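You operate a simulated robot arm through the tools that you are given. There is no shell and no other tool.

Carry out the task below with a simulated two-armed robot. There is one attempt and no reset: what you move stays moved.

TASK
Give each jar in the slide one portion and press their lids on.
Fine: leave the dial and the third jar, spill nothing, slide them out again.

The check looks at the end state, three seconds after you hand in, the way a careful person would. Anything else that was tipped, shoved, dropped, spilled or broken makes it a failure. A push-on lid holds only when it is set on centred and level and pressed home; a screw cap is set on level and turned clockwise until tight.

THE ROBOT
Two 7-joint arms with fingered hands on one trunk, on a base that drives. Base frame: it is fixed to the floor where the robot stands at the start and does not move with it; the origin is under the middle of the robot, x ahead of it, y to its left, z up. Lengths are in m, angles in rad, forces in N, time in s.
The left shoulder is at the start at [0.07, 0.149, 1.11], the right one opposite. With the tool pointing down near the work surface each hand reaches from about 0.44 to 0.8 m from the robot's upright axis, wherever it stands, measured 20 degrees to its own side. Places, roughly: blue jar [-2.75, -1.75, 1]; green jar [-2.75, -2, 1]; portion dial [-2.8, -1.5, 1]; white jar [-2.75, -1.5, 1]. Payload 3.6 kg a hand.
The TCP of each hand is the grasp point between the finger pads, 0.025 m short of the fingertips. In the tool frame z runs along the fingers and y along their closing line. Largest opening 0.088 m; the body of the gripper starts 0.029 m behind the TCP. The gripper is a hand of 4 fingers: y runs from the thumb to the fingers, the wrist lies at [-0.013, -0.097, -0.162] in the tool frame, and closing takes about 1.5 s.
Orientation is that of the tool frame in the base frame, as a unit quaternion [x, y, z, w]. With the fingers straight down and the wrist toward the robot, the tool's x, y and z point along [0, 1, 0], [1, 0, 0] and [0, 0, -1] of the base frame.

THE INTERFACE
- The arms move only by the tool drive_tool. It takes "left_deltas", "right_deltas" or both (then of equal length, played together; a hand with none holds still); each is a list of rows, each a list of 6 numbers: the shift along the base's x, y, z in units of 25 mm (1.0 is 25 mm), then the turn, a rotation vector about the base's x, y, z in units of 4 degrees (1.0 is 4 degrees). In form: [[x, y, z, wx, wy, wz], ...]. A call has 1 to 20 rows; each row shifts and turns the commanded pose from where the row before left it. "left_gripper" and "right_gripper" are, for a hand that has rows, the gripper command, from -1 (shut) to 1 (fully open), values between in proportion, set as the call begins (left out, the last holds). A call with a number of a shift or a turn outside -1 to 1 is refused whole. A row lasts 0.2 s, in which the tool goes at most 0.05 m and 0.15 rad; a call with a longer step from one row to the next is refused whole, and so is a gripper value outside its range. Where a pose cannot be reached the arm comes as near as it can. A force on the tool above 90 N (or 10 N above the force at the start of the call, whichever is more), or a blocked arm, ends the call early, and 0.2 s more pass. Each finger travels about 0.045 m/s and halts on what it meets, pressing with about 25 N; the grip force reading is that of the motor and also rises with nothing between the fingers. The clock runs only during rows and for 0.2 s after the last one: add rows that do not move to give the fingers time. The reply holds the time, the measured pose of the TCP, the force on the tool along the base axes, the opening and the grip force, in the units named above and with some noise, with the torque about the TCP (base axes, N m) and any sound that the robot's microphone picked up.
- Cameras (640 x 400 px; columns grow to the right, rows downward): "scene" is now at [0.1416, -0.0088, 1.3502]; the picture's right is [-0.09, -1.00, 0.00], its down [-0.45, 0.04, -0.89] and it looks along [0.89, -0.08, -0.46] (base axes); focal length 274 px, centre (320, 200). "left" rides on the left gripper at [-0.064, -0.083, -0.098] in its tool frame; the picture's right is [-0.62, -0.37, 0.69], its down [0.71, -0.63, 0.30] and it looks along [0.32, 0.68, 0.65] (tool axes); focal length 265 px, centre (320, 200). "right" rides on the right gripper at [0.064, -0.083, -0.098] in its tool frame; the picture's right is [-0.62, 0.37, -0.69], its down [-0.71, -0.63, 0.30] and it looks along [-0.32, 0.68, 0.65] (tool axes); focal length 265 px, centre (320, 200). There is no depth. A picture from a camera that has moved, and an enlarged one, comes with that camera's place and axes in the base frame and with its lens.
- grab_frame(camera): a new picture of that camera. The clock stands still meanwhile.
- move_column(by): slides the trunk up (or, below 0, down) by that many m; the arms and the scene camera ride with it, the base frame stays. It gives what a move gives, with no picture.
- base_move(legs): drives the robot by 1 to 6 legs, each [ahead, left, turn to the left] in m, m and rad, along the robot's own axes; the way and the turn of a leg run together, so that a leg with both is an arc; at most 1.5 m and 3.142 rad a leg. The arms and the cameras ride along, it lands a little off, and it stops where it bumps. It gives what a move gives.
- preshape(shape, hand): the hand has 4 fingers and takes this shape, open, in about a second: jaw (thumb against the fingers, like two jaws); tri (thumb and two fingers); tip (a fingertip pinch); poke (one finger out to press); point (the index stretched); flat (the hand flat); cup (the hand cupped); fist (a fist). The gripper value then closes the fingers along that shape, each until it touches; the sizes above hold for jaw. It gives what a move gives, with no picture.
- head_to(pan, tilt): turns the head with the scene camera to pan (to the left, within 1.501 rad either way) and tilt (down, from -0.506 to 1.204), counted from straight ahead of the robot. It gives what a move gives.
- enlarge(camera, box): a new picture of the part [left, top, right, bottom] of that camera's present view, enlarged. The clock stands still meanwhile.
- sign_off(): hands the job in; it is judged then, once.

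Places have to be worked out from the pictures, the camera data and where the tool is seen. Open the grippers and draw the arms clear of the work before you hand the job in, unless the task says otherwise.

The tools are called as a command line: name --argument value ..., lists and objects as JSON in quotes. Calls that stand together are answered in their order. drive_tool: Moves the arms, as the interface text tells. Its arguments: {"type":"object","properties":{"left_deltas":{"type":"array","items":{"type":"array","items":{"type":"number"}}},"left_gripper":{"type":"number"},"right_deltas":{"type":"array","items":{"type":"array","items":{"type":"number"}}},"right_gripper":{"type":"number"}},"required":[]} The other tools are called the same way: move_column (by) slides the trunk up or down; preshape (shape, hand) gives the hand a shape; base_move (legs) drives the base; head_to (pan, tilt) turns the head that bears the scene camera; grab_frame (camera) takes a picture; enlarge (camera, box) takes an enlarged picture of a part of a camera's view; sign_off () hands the job in.

At the start:

```text
time: 0.0
left_tcp_pos: [0.5093, 0.2233, 1.2146]
left_tcp_rot: [0.706, 0.708, 0.0, 0.0]
left_ft_force: [-0.4, -0.2, -0.1]
left_ft_torque: [0.03, 0.01, 0.03]
left_width: 0.0876
left_grip_force: 0.0
left_shape: jaw
right_tcp_pos: [0.516, -0.2335, 1.2115]
right_tcp_rot: [0.706, 0.708, -0.001, 0.0]
right_ft_force: [-0.5, -0.4, -0.1]
right_ft_torque: [-0.01, 0.01, -0.01]
right_width: 0.0879
right_grip_force: 0.1
right_shape: jaw
trunk travel left (down, up): [-0.6, 0.34]
robot x, y, heading: [0.0026, 0.0019, -0.001]
head pan, tilt: [-0.094, 0.473]
```

scene: 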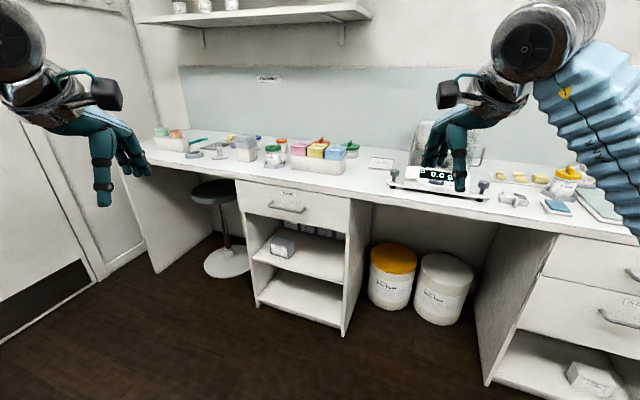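
right: 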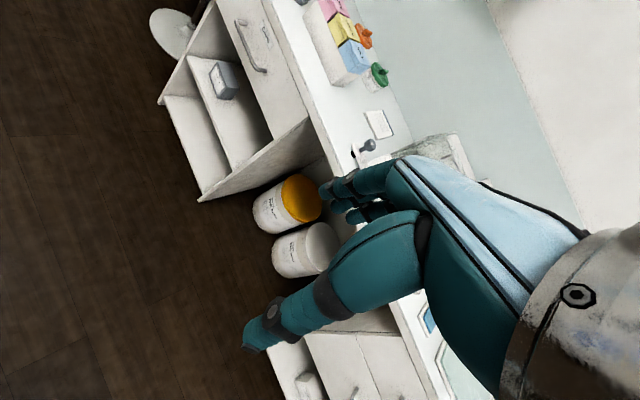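
left: 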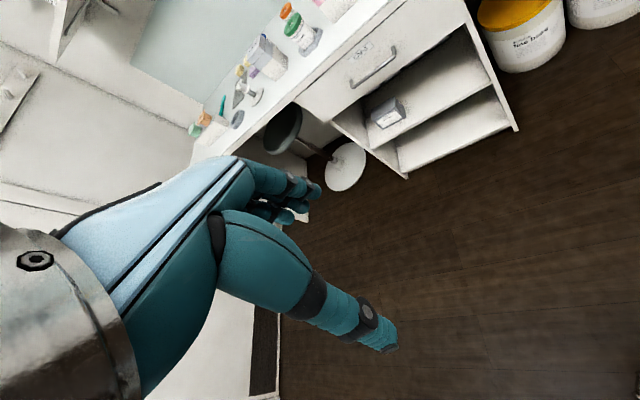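

The opening view shows a bench ahead, but the jars and the dial are behind the robot around x=-2.75. I'll turn the head to the right first to see what lies that way.

head_to --pan -1.5 --tilt 0.3

```text
time: 1.5
left_tcp_pos: [0.5098, 0.2239, 1.2153]
left_tcp_rot: [0.706, 0.708, -0.001, 0.0]
left_ft_force: [0.5, -1.0, 0.8]
left_ft_torque: [0.02, 0.01, 0.02]
left_width: 0.0876
left_grip_force: 0.1
left_shape: jaw
right_tcp_pos: [0.5168, -0.2341, 1.2121]
right_tcp_rot: [0.707, 0.708, 0.001, 0.001]
right_ft_force: [0.5, 0.6, 0.2]
right_ft_torque: [-0.01, 0.0, -0.03]
right_width: 0.0879
right_grip_force: 0.0
right_shape: jaw
trunk travel left (down, up): [-0.6, 0.34]
robot x, y, heading: [0.0025, 0.0017, -0.0]
head pan, tilt: [-1.499, 0.3]
```

The head is now turned right; I'll take a picture.

grab_frame --camera "scene"

```text
taken
camera scene: at [0.0568, -0.0932, 1.3663], right [-1.0, -0.07, 0.0], down [-0.02, 0.29, -0.96], along [0.07, -0.95, -0.3], focal length 274 px, centre (320, 200)
```

scene: 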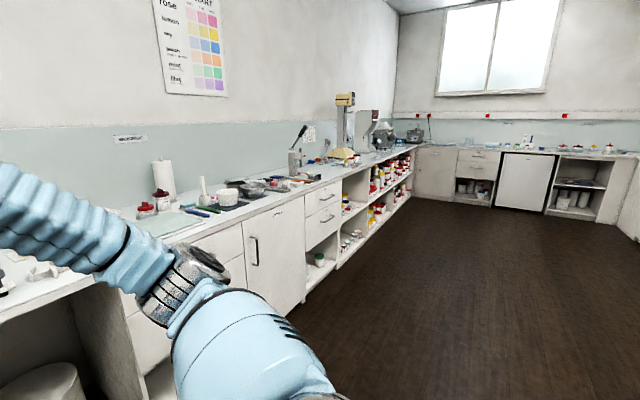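

The right side is a long run of bench along the front wall and a far bench; the jars must be behind. I'll back off from the bench and turn around to look.

base_move --legs '[[-0.7, 0, 0], [0, 0, -2.6]]'

head_to --pan 0 --tilt 0.3

grab_frame --camera "scene"

```text
time: 26.9
left_tcp_pos: [-1.0053, -0.4659, 1.2147]
left_tcp_rot: [0.88, -0.475, 0.0, 0.0]
left_ft_force: [0.5, -0.1, -0.7]
left_ft_torque: [0.03, 0.0, -0.01]
left_width: 0.0877
left_grip_force: 0.0
left_shape: jaw
right_tcp_pos: [-1.258, -0.0868, 1.2123]
right_tcp_rot: [0.88, -0.474, 0.0, -0.001]
right_ft_force: [0.0, -0.2, -0.4]
right_ft_torque: [0.0, -0.03, -0.01]
right_width: 0.0878
right_grip_force: 0.1
right_shape: jaw
trunk travel left (down, up): [-0.6, 0.34]
robot x, y, heading: [-0.6987, -0.0008, -2.569]
head pan, tilt: [-1.499, 0.3]
```

```text
time: 28.6
left_tcp_pos: [-1.0041, -0.4664, 1.2155]
left_tcp_rot: [0.88, -0.475, 0.0, 0.0]
left_ft_force: [-0.5, 0.7, -0.6]
left_ft_torque: [0.01, -0.03, -0.02]
left_width: 0.0874
left_grip_force: 0.0
left_shape: jaw
right_tcp_pos: [-1.2583, -0.0877, 1.211]
right_tcp_rot: [0.88, -0.475, 0.0, 0.0]
right_ft_force: [0.4, -0.7, -0.2]
right_ft_torque: [-0.03, 0.01, -0.01]
right_width: 0.0877
right_grip_force: 0.0
right_shape: jaw
trunk travel left (down, up): [-0.6, 0.34]
robot x, y, heading: [-0.7033, -0.0017, -2.568]
head pan, tilt: [0.0, 0.3]
```

```text
taken
camera scene: at [-0.8198, -0.0792, 1.3663], right [-0.55, 0.84, 0.0], down [0.25, 0.16, -0.96], along [-0.8, -0.52, -0.3], focal length 274 px, centre (320, 200)
```

scene: 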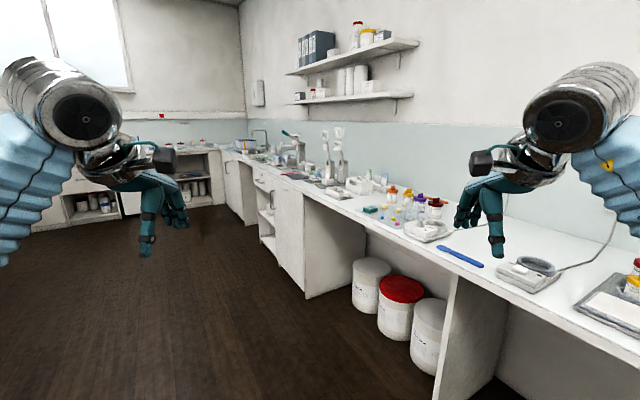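

I see a bench along the opposite wall; the jar positions project to about columns 270-310, rows 150-185. I'll enlarge that part.

enlarge --camera "scene" --box '[220, 100, 460, 250]'

```text
2.67 times, centred on (340, 175) of scene
camera zoom: at [-0.8198, -0.0792, 1.3663], right [-0.55, 0.84, 0.0], down [0.25, 0.16, -0.96], along [-0.8, -0.52, -0.3], focal length 730 px, centre (267, 267)
```

zoom: 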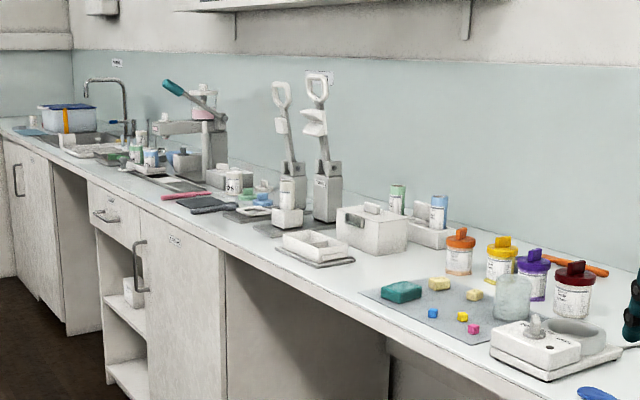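

A dispenser with a teal lever and jars in a tray is at the jar location. I'll face that bench squarely and drive to about (-1.65, -1.75).

base_move --legs '[[0, 0, -0.5736], [0.5, 1.4, 0], [0.45, 0.35, 0]]'

head_to --pan 0 --tilt 0.45

grab_frame --camera "scene"

```text
time: 56.2
left_tcp_pos: [-2.1726, -1.9586, 1.2148]
left_tcp_rot: [-0.703, 0.711, -0.001, 0.0]
left_ft_force: [0.6, -0.5, 0.5]
left_ft_torque: [0.02, -0.03, -0.01]
left_width: 0.0878
left_grip_force: 0.0
left_shape: jaw
right_tcp_pos: [-2.1718, -1.5013, 1.2108]
right_tcp_rot: [-0.703, 0.711, -0.001, 0.001]
right_ft_force: [-0.3, 0.0, 0.0]
right_ft_torque: [0.01, -0.02, 0.03]
right_width: 0.088
right_grip_force: 0.2
right_shape: jaw
trunk travel left (down, up): [-0.6, 0.34]
robot x, y, heading: [-1.6581, -1.7406, 3.127]
head pan, tilt: [0.0, 0.3]
```

```text
time: 56.9
left_tcp_pos: [-2.1722, -1.9552, 1.2149]
left_tcp_rot: [-0.704, 0.711, -0.001, -0.001]
left_ft_force: [-0.3, -0.6, 0.8]
left_ft_torque: [-0.02, 0.02, 0.02]
left_width: 0.0877
left_grip_force: 0.0
left_shape: jaw
right_tcp_pos: [-2.1713, -1.4983, 1.21]
right_tcp_rot: [-0.703, 0.711, 0.0, 0.0]
right_ft_force: [-0.3, -0.7, 0.6]
right_ft_torque: [-0.01, -0.02, 0.05]
right_width: 0.0877
right_grip_force: 0.0
right_shape: jaw
trunk travel left (down, up): [-0.6, 0.34]
robot x, y, heading: [-1.6572, -1.7373, 3.124]
head pan, tilt: [0.0, 0.45]
```

```text
taken
camera scene: at [-1.8021, -1.7382, 1.3524], right [0.01, 1.0, 0.0], down [0.43, -0.01, -0.9], along [-0.9, 0.01, -0.43], focal length 274 px, centre (320, 200)
```

scene: 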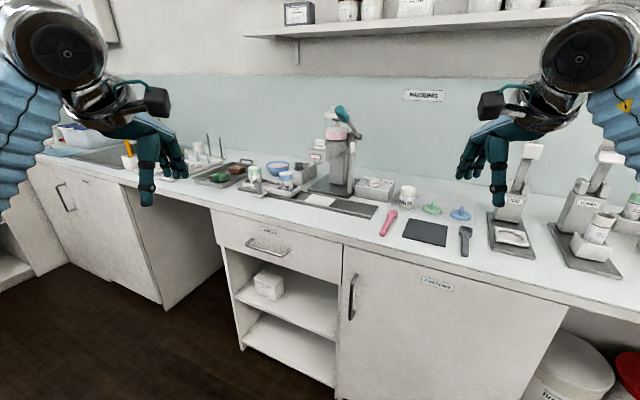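

Now the dispenser is nearly ahead. I'll enlarge the relevant area.

enlarge --camera "scene" --box '[210, 90, 410, 240]'

enlarge --camera "scene" --box '[340, 150, 480, 260]'

enlarge --camera "scene" --box '[230, 150, 330, 215]'

```text
2.67 times, centred on (310, 165) of scene
camera zoom: at [-1.8021, -1.7382, 1.3524], right [0.01, 1.0, 0.0], down [0.43, -0.01, -0.9], along [-0.9, 0.01, -0.43], focal length 730 px, centre (347, 293)
```

zoom: 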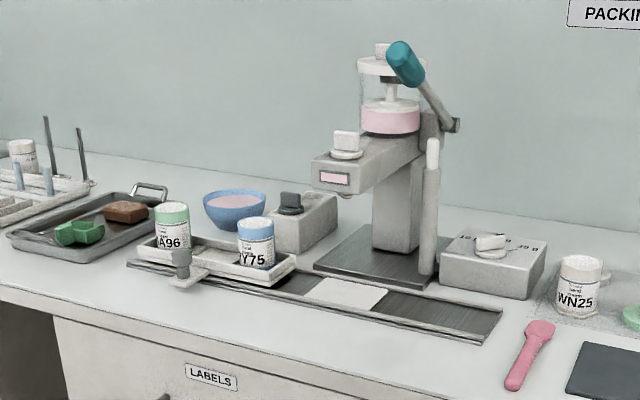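

```text
3.64 times, centred on (410, 205) of scene
camera zoom: at [-1.8021, -1.7382, 1.3524], right [0.01, 1.0, 0.0], down [0.43, -0.01, -0.9], along [-0.9, 0.01, -0.43], focal length 996 px, centre (-7, 182)
```

zoom: 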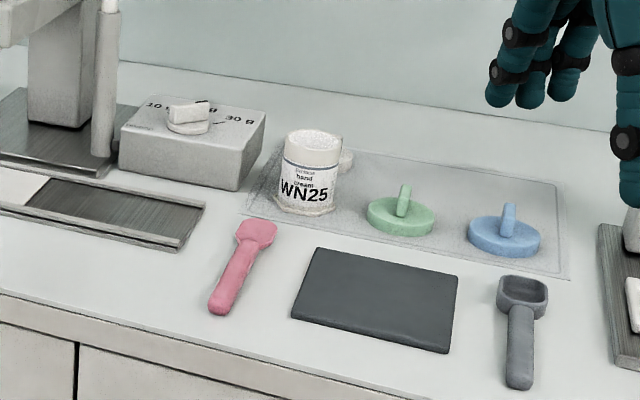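

```text
6.15 times, centred on (280, 182) of scene
camera zoom: at [-1.8021, -1.7382, 1.3524], right [0.01, 1.0, 0.0], down [0.43, -0.01, -0.9], along [-0.9, 0.01, -0.43], focal length 1685 px, centre (566, 308)
```

zoom: 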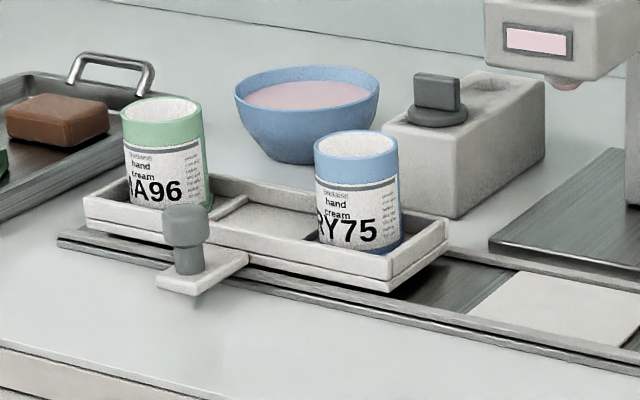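

I see the slide (rail with tray, knob) holding green MA96 and blue RY75, the dispenser with teal lever and nozzle over the rail, dial box, white jar WN25, and green and blue lids to the right. I'll drive 0.4 m nearer and look again more steeply.

base_move --legs '[[0.4, 0, 0.017]]'

head_to --pan 0 --tilt 0.6

grab_frame --camera "scene"

grab_frame --camera "right"

grab_frame --camera "left"

```text
time: 62.5
left_tcp_pos: [-2.5658, -1.9648, 1.2158]
left_tcp_rot: [0.712, -0.702, 0.001, 0.001]
left_ft_force: [-0.6, 1.5, -0.1]
left_ft_torque: [0.01, -0.03, -0.01]
left_width: 0.0876
left_grip_force: 0.1
left_shape: jaw
right_tcp_pos: [-2.5746, -1.5085, 1.2106]
right_tcp_rot: [0.711, -0.703, 0.001, 0.001]
right_ft_force: [0.4, 0.2, -0.8]
right_ft_torque: [-0.03, 0.01, 0.02]
right_width: 0.0877
right_grip_force: 0.1
right_shape: jaw
trunk travel left (down, up): [-0.6, 0.34]
robot x, y, heading: [-2.061, -1.7411, -3.134]
head pan, tilt: [0.0, 0.45]
```

```text
time: 63.2
left_tcp_pos: [-2.5658, -1.9667, 1.2131]
left_tcp_rot: [0.711, -0.703, 0.001, 0.0]
left_ft_force: [-0.5, -0.7, -0.2]
left_ft_torque: [0.01, -0.02, -0.01]
left_width: 0.0878
left_grip_force: 0.0
left_shape: jaw
right_tcp_pos: [-2.5758, -1.5096, 1.2117]
right_tcp_rot: [0.711, -0.703, 0.0, 0.0]
right_ft_force: [0.0, -0.6, 0.1]
right_ft_torque: [-0.01, 0.03, -0.01]
right_width: 0.0877
right_grip_force: 0.1
right_shape: jaw
trunk travel left (down, up): [-0.6, 0.34]
robot x, y, heading: [-2.0588, -1.7404, -3.131]
head pan, tilt: [0.0, 0.6]
```

```text
taken
camera scene: at [-2.199, -1.7407, 1.3388], right [-0.01, 1.0, 0.0], down [0.56, 0.0, -0.83], along [-0.83, -0.01, -0.56], focal length 274 px, centre (320, 200)
```

scene: 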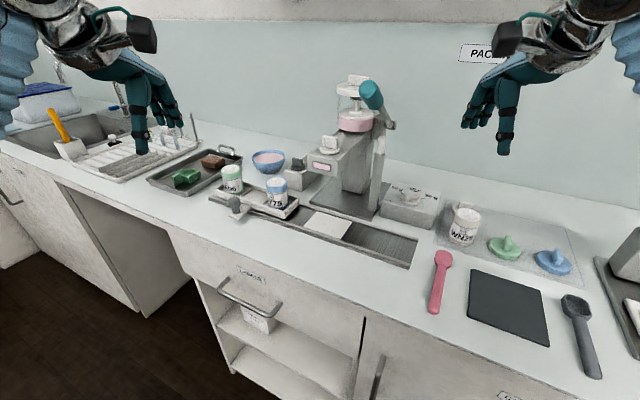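

```text
taken
camera right: at [-2.4931, -1.5733, 1.3111], right [-0.38, 0.62, 0.69], down [0.62, 0.72, -0.3], along [-0.69, 0.32, -0.65], focal length 265 px, centre (320, 200)
```

right: 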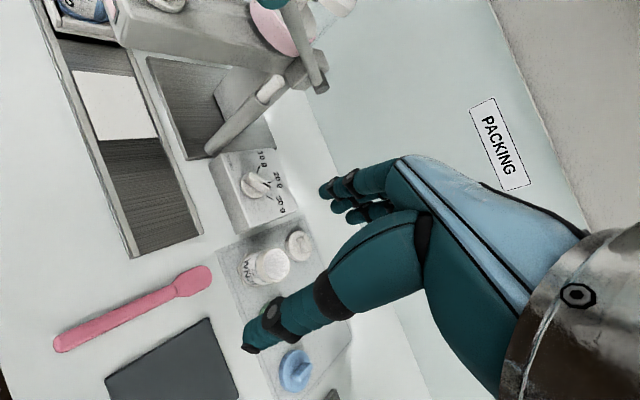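

```text
taken
camera left: at [-2.4832, -1.9018, 1.3149], right [0.36, 0.62, -0.69], down [0.64, -0.71, -0.3], along [-0.68, -0.33, -0.65], focal length 265 px, centre (320, 200)
```

left: 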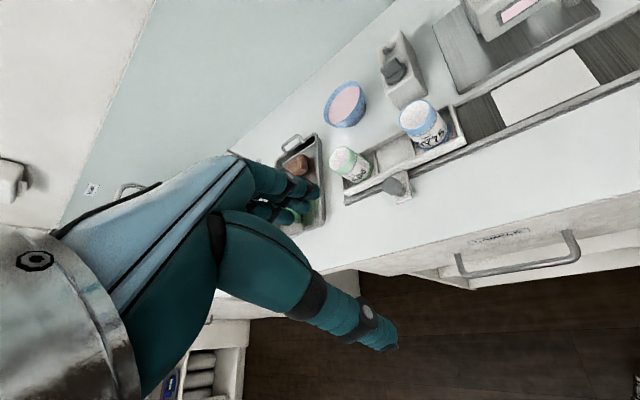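

I'm close now; I'll enlarge the dispenser, tray and lid areas for detail.

enlarge --camera "scene" --box '[200, 140, 320, 240]'

enlarge --camera "scene" --box '[290, 70, 420, 230]'

enlarge --camera "scene" --box '[370, 170, 590, 290]'

enlarge --camera "right" --box '[30, 0, 350, 260]'

enlarge --camera "left" --box '[310, 0, 640, 220]'

```text
4.00 times, centred on (260, 190) of scene
camera zoom: at [-2.199, -1.7407, 1.3388], right [-0.01, 1.0, 0.0], down [0.56, 0.0, -0.83], along [-0.83, -0.01, -0.56], focal length 1095 px, centre (560, 240)
```

zoom: 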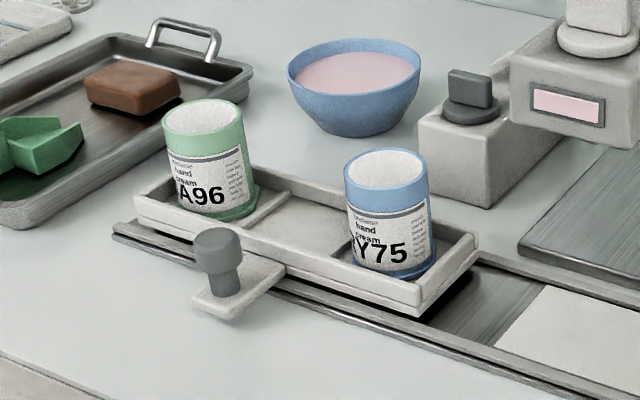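

```text
2.50 times, centred on (355, 150) of scene
camera zoom: at [-2.199, -1.7407, 1.3388], right [-0.01, 1.0, 0.0], down [0.56, 0.0, -0.83], along [-0.83, -0.01, -0.56], focal length 684 px, centre (232, 325)
```

zoom: 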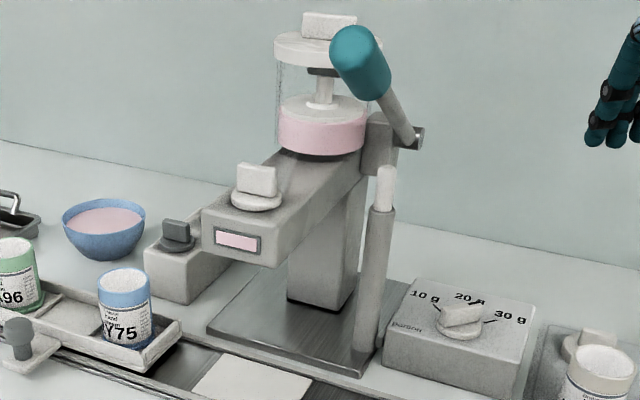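

```text
2.91 times, centred on (480, 230) of scene
camera zoom: at [-2.199, -1.7407, 1.3388], right [-0.01, 1.0, 0.0], down [0.56, 0.0, -0.83], along [-0.83, -0.01, -0.56], focal length 796 px, centre (-146, 113)
```

zoom: 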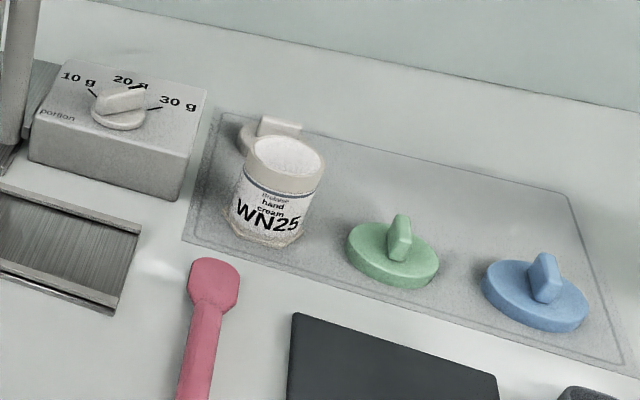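

```text
1.54 times, centred on (190, 130) of right
camera zoom: at [-2.4931, -1.5733, 1.3111], right [-0.38, 0.62, 0.69], down [0.62, 0.72, -0.3], along [-0.69, 0.32, -0.65], focal length 408 px, centre (520, 308)
```

zoom: 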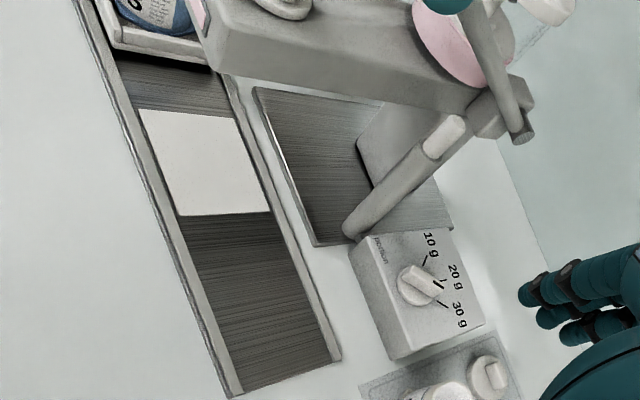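

```text
1.82 times, centred on (475, 110) of left
camera zoom: at [-2.4832, -1.9018, 1.3149], right [0.36, 0.62, -0.69], down [0.64, -0.71, -0.3], along [-0.68, -0.33, -0.65], focal length 483 px, centre (38, 364)
```

zoom: 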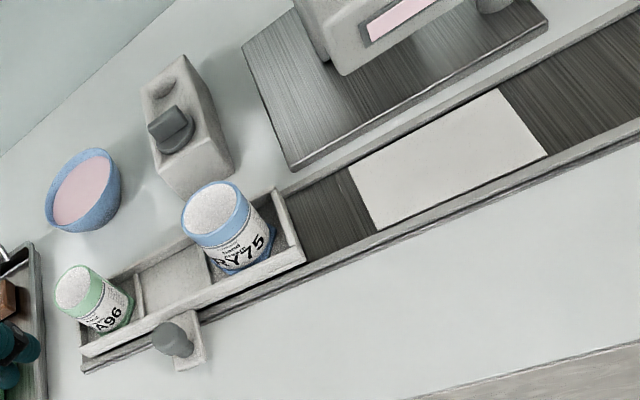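

From triangulating, the bench is rotated about 27° relative to my frame: the rail runs along roughly (0.46, 0.89), with blue jar near (-2.78,-1.855), green near (-2.83,-1.98), nozzle near (-2.71,-1.73). I'll back off a little and square up to the bench.

base_move --legs '[[-0.25, 0, 0], [0, 0, -0.487]]'

head_to --pan 0 --tilt 0.5

grab_frame --camera "scene"

```text
time: 70.3
left_tcp_pos: [-2.3636, -1.7046, 1.2154]
left_tcp_rot: [-0.522, 0.853, 0.001, 0.0]
left_ft_force: [0.5, -1.0, 0.1]
left_ft_torque: [-0.03, 0.04, 0.02]
left_width: 0.0879
left_grip_force: 0.2
left_shape: jaw
right_tcp_pos: [-2.1593, -1.2959, 1.2117]
right_tcp_rot: [-0.522, 0.853, 0.001, 0.0]
right_ft_force: [-1.1, 0.3, 0.4]
right_ft_torque: [0.02, -0.01, 0.04]
right_width: 0.0877
right_grip_force: 0.0
right_shape: jaw
trunk travel left (down, up): [-0.6, 0.34]
robot x, y, heading: [-1.8103, -1.7365, 2.661]
head pan, tilt: [0.0, 0.6]
```

```text
time: 71.0
left_tcp_pos: [-2.362, -1.702, 1.2163]
left_tcp_rot: [-0.522, 0.853, 0.0, 0.0]
left_ft_force: [0.1, 0.2, -0.4]
left_ft_torque: [0.02, 0.02, 0.0]
left_width: 0.0878
left_grip_force: 0.1
left_shape: jaw
right_tcp_pos: [-2.1585, -1.2946, 1.2113]
right_tcp_rot: [-0.522, 0.853, 0.0, -0.001]
right_ft_force: [0.1, -0.1, 0.4]
right_ft_torque: [0.01, 0.0, -0.05]
right_width: 0.0878
right_grip_force: 0.0
right_shape: jaw
trunk travel left (down, up): [-0.6, 0.34]
robot x, y, heading: [-1.8049, -1.737, 2.661]
head pan, tilt: [0.0, 0.499]
```

```text
taken
camera scene: at [-1.935, -1.6726, 1.3479], right [0.46, 0.89, 0.0], down [0.42, -0.22, -0.88], along [-0.78, 0.4, -0.48], focal length 274 px, centre (320, 200)
```

scene: 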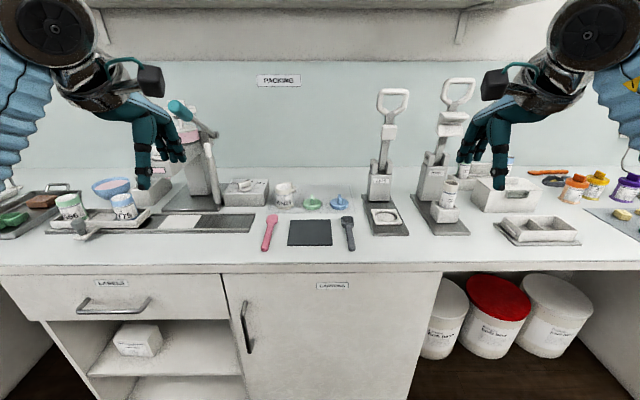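

The view is squared to the bench. I'll shift left about 0.4 m so the dispenser is ahead and look at its details.

base_move --legs '[[0, 0.38, 0]]'

grab_frame --camera "scene"

enlarge --camera "scene" --box '[270, 70, 410, 240]'

enlarge --camera "scene" --box '[190, 150, 350, 250]'

```text
time: 76.3
left_tcp_pos: [-2.5362, -2.0342, 1.2149]
left_tcp_rot: [-0.52, 0.854, 0.0, -0.001]
left_ft_force: [0.5, 0.1, 1.2]
left_ft_torque: [0.03, -0.02, 0.01]
left_width: 0.0878
left_grip_force: 0.2
left_shape: jaw
right_tcp_pos: [-2.3315, -1.6239, 1.2117]
right_tcp_rot: [-0.52, 0.854, 0.0, 0.0]
right_ft_force: [-0.9, 0.7, 0.4]
right_ft_torque: [0.0, -0.02, 0.01]
right_width: 0.0875
right_grip_force: 0.1
right_shape: jaw
trunk travel left (down, up): [-0.6, 0.34]
robot x, y, heading: [-1.9833, -2.0678, 2.661]
head pan, tilt: [0.0, 0.499]
```

```text
taken
camera scene: at [-2.1089, -2.0051, 1.3478], right [0.46, 0.89, 0.0], down [0.42, -0.22, -0.88], along [-0.78, 0.41, -0.48], focal length 274 px, centre (320, 200)
```

scene: 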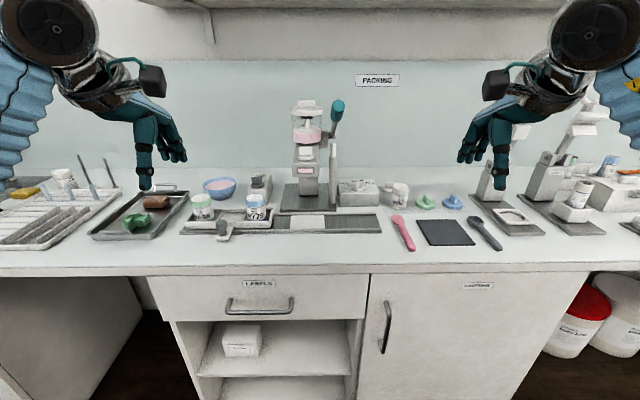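

```text
2.35 times, centred on (340, 155) of scene
camera zoom: at [-2.1089, -2.0051, 1.3478], right [0.46, 0.89, 0.0], down [0.42, -0.22, -0.88], along [-0.78, 0.41, -0.48], focal length 644 px, centre (273, 306)
```

zoom: 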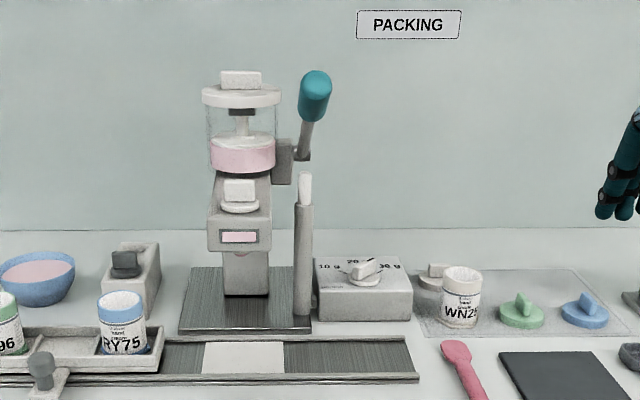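

```text
4.00 times, centred on (270, 200) of scene
camera zoom: at [-2.1089, -2.0051, 1.3478], right [0.46, 0.89, 0.0], down [0.42, -0.22, -0.88], along [-0.78, 0.41, -0.48], focal length 1095 px, centre (520, 200)
```

zoom: 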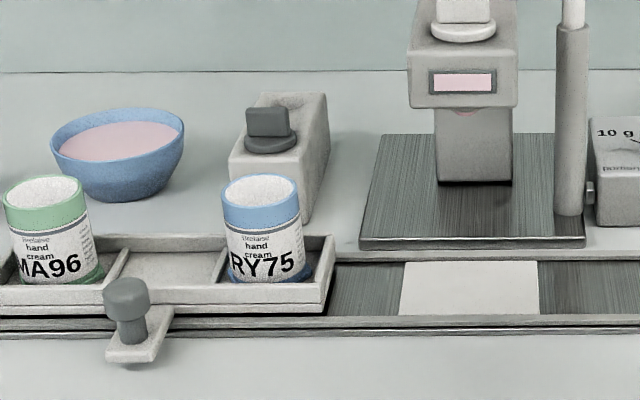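

Front view makes it clear: knob of the slide near (-2.76,-1.96), lever handle near (-2.68,-1.66,1.23) pivoting at the rear, nozzle between. I'll drive forward 0.25 m to working distance.

base_move --legs '[[0.25, 0.03, 0]]'

head_to --pan 0 --tilt 0.75

grab_frame --camera "scene"

grab_frame --camera "left"

grab_frame --camera "right"

```text
time: 80.1
left_tcp_pos: [-2.7714, -1.9485, 1.2145]
left_tcp_rot: [-0.522, 0.853, 0.0, 0.0]
left_ft_force: [-0.4, -0.6, -1.6]
left_ft_torque: [-0.02, -0.01, 0.02]
left_width: 0.0877
left_grip_force: 0.1
left_shape: jaw
right_tcp_pos: [-2.5667, -1.5395, 1.2111]
right_tcp_rot: [-0.521, 0.853, 0.0, 0.001]
right_ft_force: [-0.3, -0.2, -0.3]
right_ft_torque: [-0.01, -0.02, -0.01]
right_width: 0.0878
right_grip_force: 0.1
right_shape: jaw
trunk travel left (down, up): [-0.6, 0.34]
robot x, y, heading: [-2.2159, -1.9797, 2.66]
head pan, tilt: [0.0, 0.499]
```

```text
time: 80.9
left_tcp_pos: [-2.7693, -1.9483, 1.2155]
left_tcp_rot: [-0.522, 0.853, -0.001, -0.001]
left_ft_force: [-0.2, -0.7, 0.3]
left_ft_torque: [-0.01, 0.0, 0.0]
left_width: 0.0875
left_grip_force: 0.0
left_shape: jaw
right_tcp_pos: [-2.5644, -1.5387, 1.2112]
right_tcp_rot: [-0.522, 0.853, 0.0, 0.0]
right_ft_force: [-0.7, 0.2, -0.2]
right_ft_torque: [0.02, -0.02, 0.02]
right_width: 0.0877
right_grip_force: 0.0
right_shape: jaw
trunk travel left (down, up): [-0.6, 0.34]
robot x, y, heading: [-2.2181, -1.9837, 2.659]
head pan, tilt: [0.0, 0.75]
```

```text
taken
camera scene: at [-2.3363, -1.9211, 1.326], right [0.46, 0.89, 0.0], down [0.6, -0.31, -0.73], along [-0.65, 0.34, -0.68], focal length 274 px, centre (320, 200)
```

scene: 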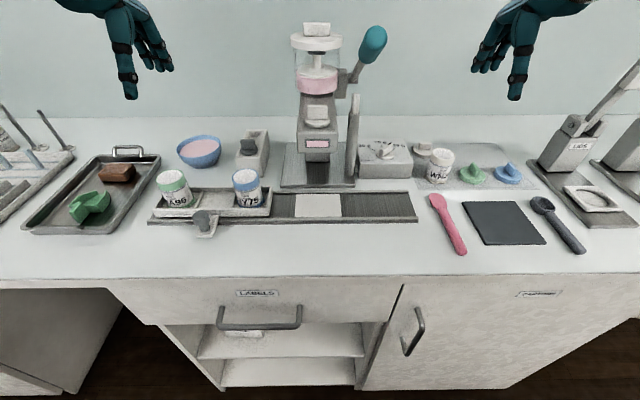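

```text
taken
camera left: at [-2.6648, -1.9286, 1.3152], right [0.61, 0.38, -0.69], down [0.24, -0.92, -0.3], along [-0.76, 0.02, -0.65], focal length 265 px, centre (320, 200)
```

left: 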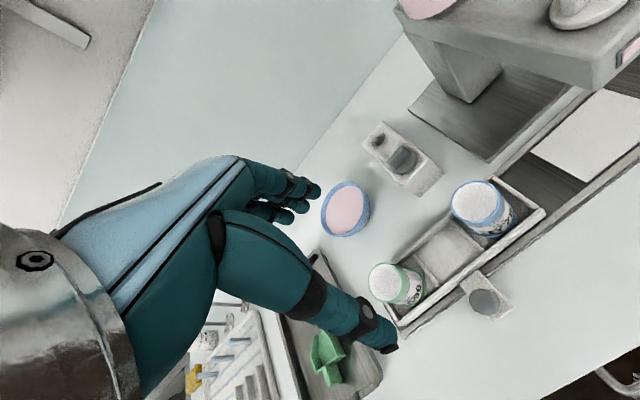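

```text
taken
camera right: at [-2.5211, -1.6341, 1.3112], right [-0.05, 0.72, 0.69], down [0.89, 0.35, -0.3], along [-0.46, 0.6, -0.65], focal length 265 px, centre (320, 200)
```

right: 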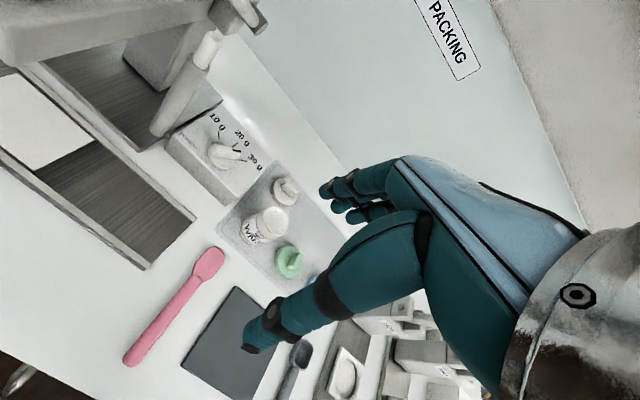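

I'm at working distance. I'll zoom in on the tray, knob box and nozzle from the left hand's camera and the scene camera.

enlarge --camera "left" --box '[340, 100, 560, 340]'

enlarge --camera "scene" --box '[140, 110, 300, 250]'

enlarge --camera "scene" --box '[270, 10, 430, 230]'

```text
1.67 times, centred on (450, 220) of left
camera zoom: at [-2.6648, -1.9286, 1.3152], right [0.61, 0.38, -0.69], down [0.24, -0.92, -0.3], along [-0.76, 0.02, -0.65], focal length 442 px, centre (103, 167)
```

zoom: 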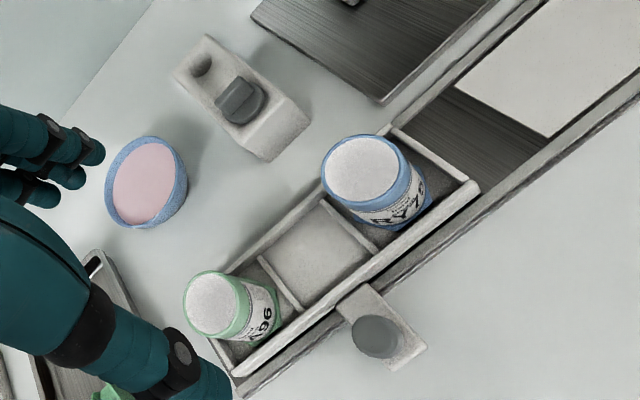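

```text
2.86 times, centred on (220, 180) of scene
camera zoom: at [-2.3363, -1.9211, 1.326], right [0.46, 0.89, 0.0], down [0.6, -0.31, -0.73], along [-0.65, 0.34, -0.68], focal length 782 px, centre (606, 257)
```

zoom: 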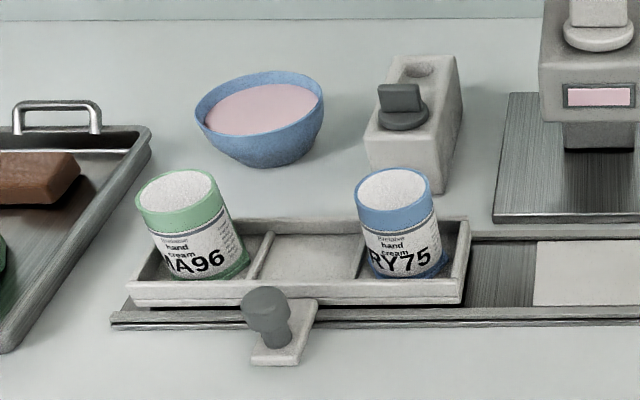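

```text
1.82 times, centred on (350, 120) of scene
camera zoom: at [-2.3363, -1.9211, 1.326], right [0.46, 0.89, 0.0], down [0.6, -0.31, -0.73], along [-0.65, 0.34, -0.68], focal length 498 px, centre (266, 346)
```

zoom: 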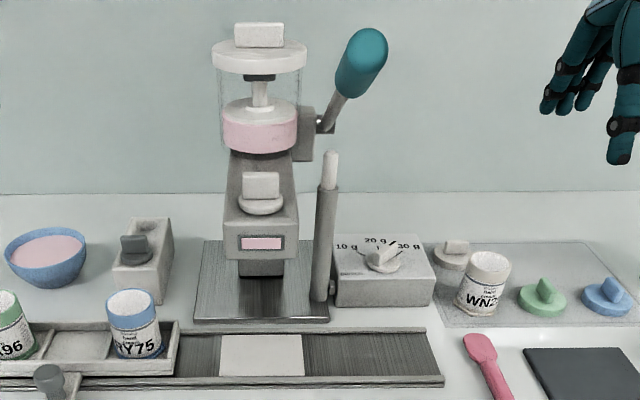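

The layout is clear. I'll close the left hand (as a pusher) in place above the tray to see what shape it makes.

drive_tool --left_deltas '[[0, 0, 0, 0, 0, 0], [0, 0, 0, 0, 0, 0], [0, 0, 0, 0, 0, 0], [0, 0, 0, 0, 0, 0], [0, 0, 0, 0, 0, 0], [0, 0, 0, 0, 0, 0], [0, 0, 0, 0, 0, 0], [0, 0, 0, 0, 0, 0]]' --left_gripper -1

head_to --pan 0.25 --tilt 0.6

grab_frame --camera "left"

grab_frame --camera "scene"

```text
time: 82.7
left_tcp_pos: [-2.769, -1.9466, 1.2163]
left_tcp_rot: [-0.522, 0.853, -0.001, -0.001]
left_ft_force: [0.6, -0.1, -0.2]
left_ft_torque: [-0.01, -0.02, 0.0]
left_width: 0.0
left_grip_force: 24.8
left_shape: jaw
right_tcp_pos: [-2.5645, -1.5388, 1.2112]
right_tcp_rot: [-0.522, 0.853, 0.0, 0.0]
right_ft_force: [0.1, -0.9, 0.0]
right_ft_torque: [-0.02, -0.01, 0.0]
right_width: 0.0876
right_grip_force: 0.1
right_shape: jaw
trunk travel left (down, up): [-0.6, 0.34]
robot x, y, heading: [-2.2204, -1.9814, 2.666]
head pan, tilt: [0.0, 0.75]
```

```text
time: 83.4
left_tcp_pos: [-2.7684, -1.9462, 1.2161]
left_tcp_rot: [-0.522, 0.853, -0.001, -0.001]
left_ft_force: [-0.2, -0.2, 0.6]
left_ft_torque: [0.02, 0.02, 0.0]
left_width: 0.0
left_grip_force: 25.2
left_shape: jaw
right_tcp_pos: [-2.5654, -1.5381, 1.2108]
right_tcp_rot: [-0.522, 0.853, -0.002, 0.0]
right_ft_force: [-0.4, -0.3, -0.6]
right_ft_torque: [-0.04, -0.02, -0.03]
right_width: 0.0875
right_grip_force: 0.0
right_shape: jaw
trunk travel left (down, up): [-0.6, 0.34]
robot x, y, heading: [-2.2172, -1.9844, 2.665]
head pan, tilt: [0.25, 0.6]
```

```text
taken
camera left: at [-2.6658, -1.9287, 1.3149], right [0.61, 0.38, -0.69], down [0.24, -0.92, -0.3], along [-0.76, 0.02, -0.65], focal length 265 px, centre (320, 200)
```

left: 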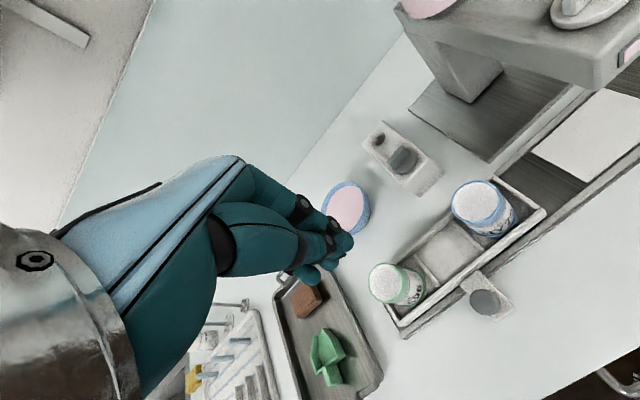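

```text
taken
camera scene: at [-2.3498, -1.9391, 1.3387], right [0.23, 0.97, 0.0], down [0.55, -0.13, -0.82], along [-0.8, 0.19, -0.57], focal length 274 px, centre (320, 200)
```

scene: 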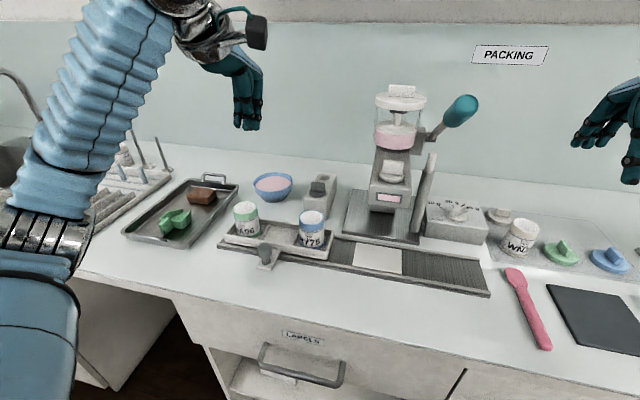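

The closed hand is a compact pusher about 0.045 m wide. I'll move it to the left of the knob and lower it partway to z≈1.02, then check.

drive_tool --left_deltas '[[0, -0.85, 0, 0, 0, 0], [0, -0.85, 0, 0, 0, 0], [0, -0.8, 0, 0, 0, 0], [0, 0, -1, 0, 0, 0], [0, 0, -1, 0, 0, 0], [0, 0, -1, 0, 0, 0], [0, 0, -1, 0, 0, 0], [0, 0, -1, 0, 0, 0], [0, 0, -1, 0, 0, 0], [0, 0, -1, 0, 0, 0], [0, 0, -0.8, 0, 0, 0], [0, 0, 0, 0, 0, 0]]'

head_to --pan 0.25 --tilt 0.8

grab_frame --camera "scene"

grab_frame --camera "left"

```text
time: 86.0
left_tcp_pos: [-2.7716, -2.0097, 1.0206]
left_tcp_rot: [-0.521, 0.853, 0.0, -0.001]
left_ft_force: [-0.6, 0.5, 0.1]
left_ft_torque: [0.01, -0.03, 0.01]
left_width: 0.0
left_grip_force: 24.6
left_shape: jaw
right_tcp_pos: [-2.5645, -1.5395, 1.2111]
right_tcp_rot: [-0.522, 0.853, -0.001, 0.001]
right_ft_force: [-0.3, -0.2, 0.4]
right_ft_torque: [-0.04, 0.0, 0.0]
right_width: 0.0877
right_grip_force: 0.1
right_shape: jaw
trunk travel left (down, up): [-0.6, 0.34]
robot x, y, heading: [-2.2217, -1.9821, 2.666]
head pan, tilt: [0.25, 0.6]
```

```text
time: 86.8
left_tcp_pos: [-2.7716, -2.0102, 1.0204]
left_tcp_rot: [-0.522, 0.853, 0.0, 0.0]
left_ft_force: [-1.0, -0.1, -0.4]
left_ft_torque: [0.03, -0.01, -0.01]
left_width: 0.0
left_grip_force: 25.3
left_shape: jaw
right_tcp_pos: [-2.5658, -1.5387, 1.212]
right_tcp_rot: [-0.522, 0.853, 0.001, 0.0]
right_ft_force: [0.5, 0.5, -0.4]
right_ft_torque: [0.03, 0.01, 0.01]
right_width: 0.0877
right_grip_force: 0.0
right_shape: jaw
trunk travel left (down, up): [-0.6, 0.34]
robot x, y, heading: [-2.2202, -1.9807, 2.664]
head pan, tilt: [0.25, 0.799]
```

```text
taken
camera scene: at [-2.3422, -1.941, 1.322], right [0.23, 0.97, 0.0], down [0.7, -0.16, -0.7], along [-0.68, 0.16, -0.72], focal length 274 px, centre (320, 200)
```

scene: 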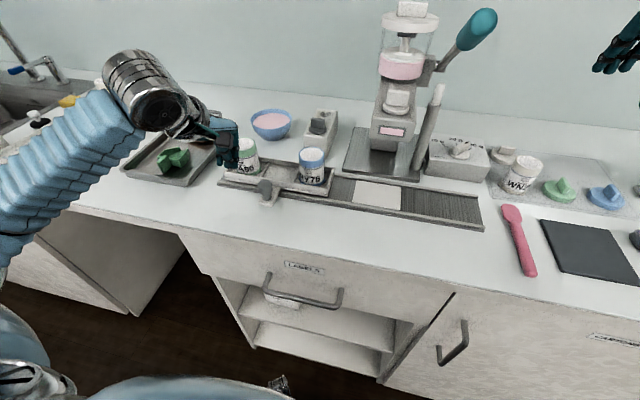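

```text
taken
camera left: at [-2.6677, -1.9913, 1.1196], right [0.61, 0.38, -0.69], down [0.24, -0.92, -0.3], along [-0.76, 0.02, -0.65], focal length 265 px, centre (320, 200)
```

left: 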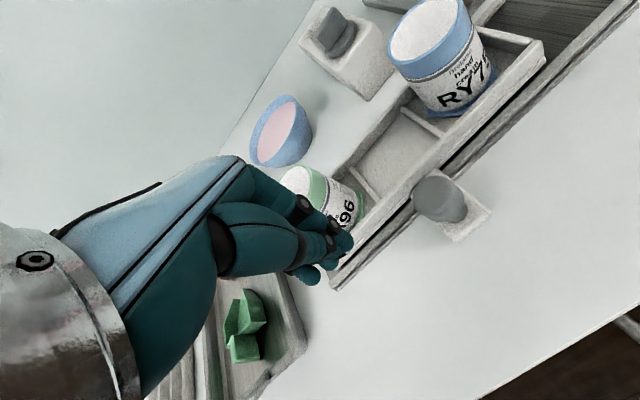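

The hand is left of the knob with the tray's front edge about 26 mm behind the finger axis. I'll shift 6 mm toward me and lower to z≈0.955, beside the knob.

drive_tool --left_deltas '[[0.24, -0.12, 0, 0, 0, 0], [0, 0, -0.9, 0, 0, 0], [0, 0, -0.9, 0, 0, 0], [0, 0, -0.8, 0, 0, 0], [0, 0, 0, 0, 0, 0]]'

enlarge --camera "scene" --box '[180, 100, 360, 240]'

grab_frame --camera "left"

```text
time: 88.0
left_tcp_pos: [-2.7643, -2.0148, 0.9559]
left_tcp_rot: [-0.521, 0.853, 0.0, -0.001]
left_ft_force: [0.0, -0.7, -0.3]
left_ft_torque: [0.0, 0.02, 0.01]
left_width: 0.0
left_grip_force: 25.0
left_shape: jaw
right_tcp_pos: [-2.566, -1.5381, 1.2118]
right_tcp_rot: [-0.521, 0.853, -0.001, 0.001]
right_ft_force: [0.1, -1.2, 0.6]
right_ft_torque: [0.05, -0.03, 0.01]
right_width: 0.0873
right_grip_force: 0.1
right_shape: jaw
trunk travel left (down, up): [-0.6, 0.34]
robot x, y, heading: [-2.2192, -1.9832, 2.664]
head pan, tilt: [0.25, 0.799]
```

```text
2.86 times, centred on (270, 170) of scene
camera zoom: at [-2.3423, -1.9409, 1.3219], right [0.23, 0.97, 0.0], down [0.7, -0.16, -0.7], along [-0.68, 0.16, -0.72], focal length 782 px, centre (463, 286)
```

zoom: 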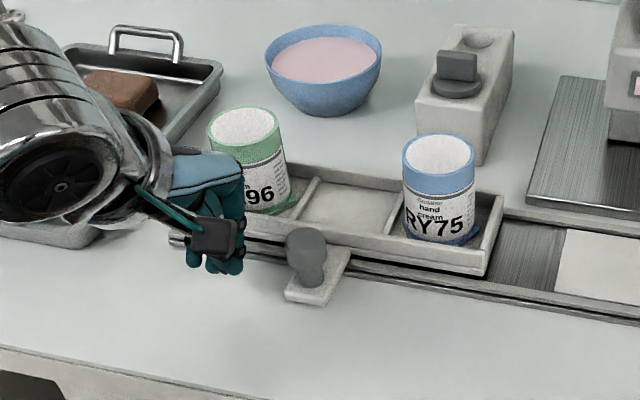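

```text
taken
camera left: at [-2.66, -1.9953, 1.0549], right [0.61, 0.38, -0.69], down [0.24, -0.92, -0.3], along [-0.76, 0.02, -0.65], focal length 265 px, centre (320, 200)
```

left: 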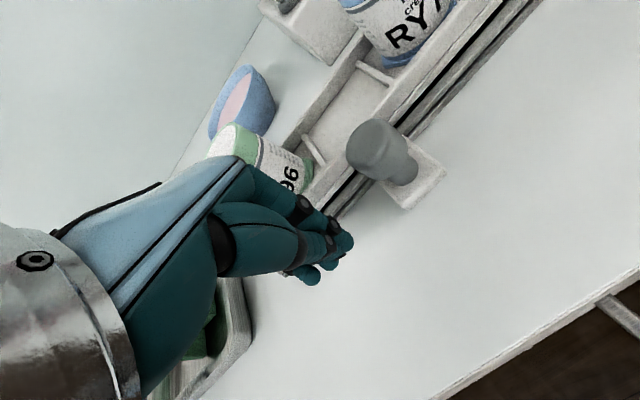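

Hand is clear and beside the knob. I'll now push along the rail direction (0.462, 0.887) slowly and watch forces.

drive_tool --left_deltas '[[0.185, 0.355, 0, 0, 0, 0], [0.185, 0.355, 0, 0, 0, 0], [0.185, 0.355, 0, 0, 0, 0], [0.185, 0.355, 0, 0, 0, 0]]'

grab_frame --camera "left"

enlarge --camera "scene" --box '[180, 100, 420, 260]'

```text
time: 89.0
left_tcp_pos: [-2.745, -1.9787, 0.9559]
left_tcp_rot: [-0.523, 0.852, 0.0, -0.001]
left_ft_force: [-0.2, -1.9, 0.1]
left_ft_torque: [0.0, 0.04, 0.01]
left_width: 0.0
left_grip_force: 24.3
left_shape: jaw
right_tcp_pos: [-2.5642, -1.5377, 1.2112]
right_tcp_rot: [-0.522, 0.853, 0.0, 0.0]
right_ft_force: [0.1, 0.0, 0.8]
right_ft_torque: [-0.06, -0.02, 0.01]
right_width: 0.0876
right_grip_force: 0.0
right_shape: jaw
trunk travel left (down, up): [-0.6, 0.34]
robot x, y, heading: [-2.2179, -1.9779, 2.662]
head pan, tilt: [0.25, 0.799]
```

```text
taken
camera left: at [-2.6411, -1.9595, 1.0552], right [0.61, 0.38, -0.69], down [0.24, -0.92, -0.3], along [-0.76, 0.02, -0.65], focal length 265 px, centre (320, 200)
```

left: 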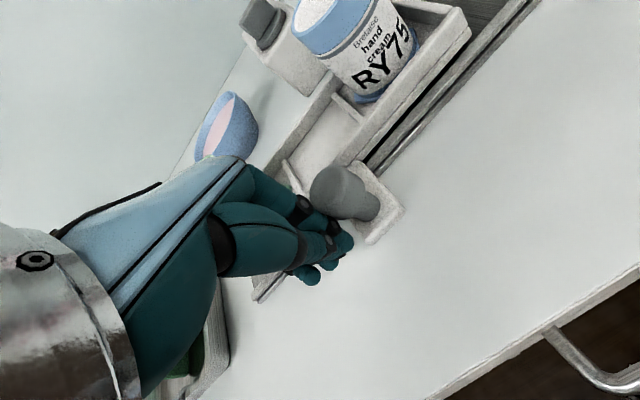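

```text
2.50 times, centred on (300, 180) of scene
camera zoom: at [-2.3424, -1.9413, 1.3219], right [0.23, 0.97, 0.0], down [0.7, -0.16, -0.7], along [-0.68, 0.16, -0.72], focal length 684 px, centre (370, 250)
```

zoom: 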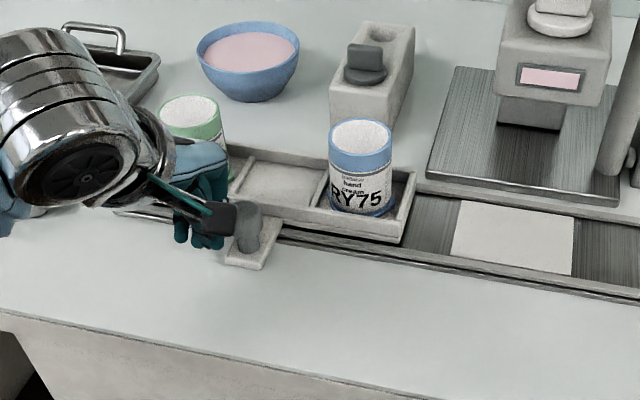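

Contact is made and the tray has moved about 9 mm with only ~2 N. I'll continue pushing about 0.11 m along the rail.

drive_tool --left_deltas '[[0.208, 0.399, 0, 0, 0, 0], [0.208, 0.399, 0, 0, 0, 0], [0.208, 0.399, 0, 0, 0, 0], [0.208, 0.399, 0, 0, 0, 0], [0.208, 0.399, 0, 0, 0, 0], [0.208, 0.399, 0, 0, 0, 0], [0.208, 0.399, 0, 0, 0, 0], [0.208, 0.399, 0, 0, 0, 0], [0.208, 0.399, 0, 0, 0, 0], [0.208, 0.399, 0, 0, 0, 0]]'

head_to --pan 0 --tilt 0.7

enlarge --camera "scene" --box '[200, 80, 440, 240]'

grab_frame --camera "left"

```text
time: 91.2
left_tcp_pos: [-2.6935, -1.8762, 0.9548]
left_tcp_rot: [-0.522, 0.853, 0.0, -0.001]
left_ft_force: [0.3, -0.8, -0.1]
left_ft_torque: [0.01, -0.03, 0.04]
left_width: 0.0
left_grip_force: 24.9
left_shape: jaw
right_tcp_pos: [-2.565, -1.5378, 1.2108]
right_tcp_rot: [-0.522, 0.853, -0.001, 0.0]
right_ft_force: [-0.6, -0.9, 0.1]
right_ft_torque: [0.01, 0.0, -0.01]
right_width: 0.0878
right_grip_force: 0.2
right_shape: jaw
trunk travel left (down, up): [-0.6, 0.34]
robot x, y, heading: [-2.2176, -1.9831, 2.666]
head pan, tilt: [0.25, 0.799]
```

```text
time: 91.9
left_tcp_pos: [-2.6942, -1.8776, 0.9551]
left_tcp_rot: [-0.522, 0.853, -0.001, -0.001]
left_ft_force: [0.5, 0.1, -0.2]
left_ft_torque: [-0.01, 0.0, -0.01]
left_width: 0.0001
left_grip_force: 25.2
left_shape: jaw
right_tcp_pos: [-2.565, -1.5394, 1.211]
right_tcp_rot: [-0.522, 0.853, 0.0, 0.0]
right_ft_force: [-0.7, 0.1, 0.1]
right_ft_torque: [0.01, -0.02, 0.02]
right_width: 0.0874
right_grip_force: 0.0
right_shape: jaw
trunk travel left (down, up): [-0.6, 0.34]
robot x, y, heading: [-2.2231, -1.9813, 2.663]
head pan, tilt: [0.0, 0.7]
```

```text
2.50 times, centred on (320, 160) of scene
camera zoom: at [-2.3392, -1.9207, 1.3301], right [0.46, 0.89, 0.0], down [0.57, -0.3, -0.76], along [-0.68, 0.35, -0.64], focal length 684 px, centre (320, 300)
```

zoom: 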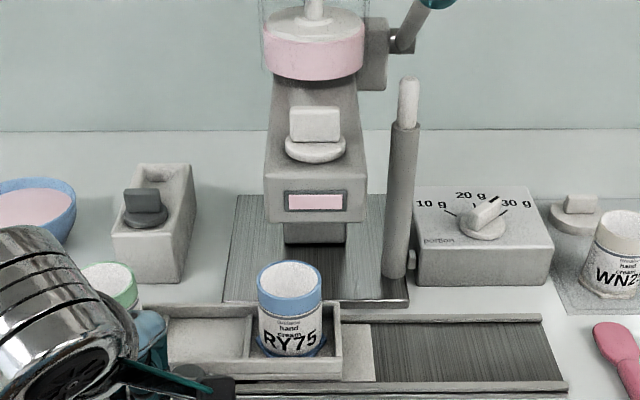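

```text
taken
camera left: at [-2.5901, -1.8587, 1.0548], right [0.61, 0.38, -0.69], down [0.24, -0.92, -0.3], along [-0.76, 0.02, -0.65], focal length 265 px, centre (320, 200)
```

left: 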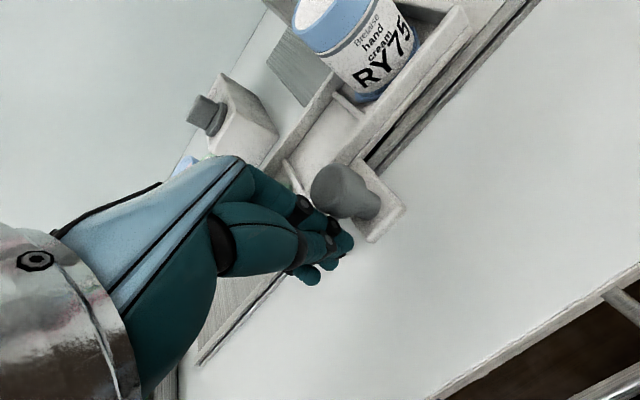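

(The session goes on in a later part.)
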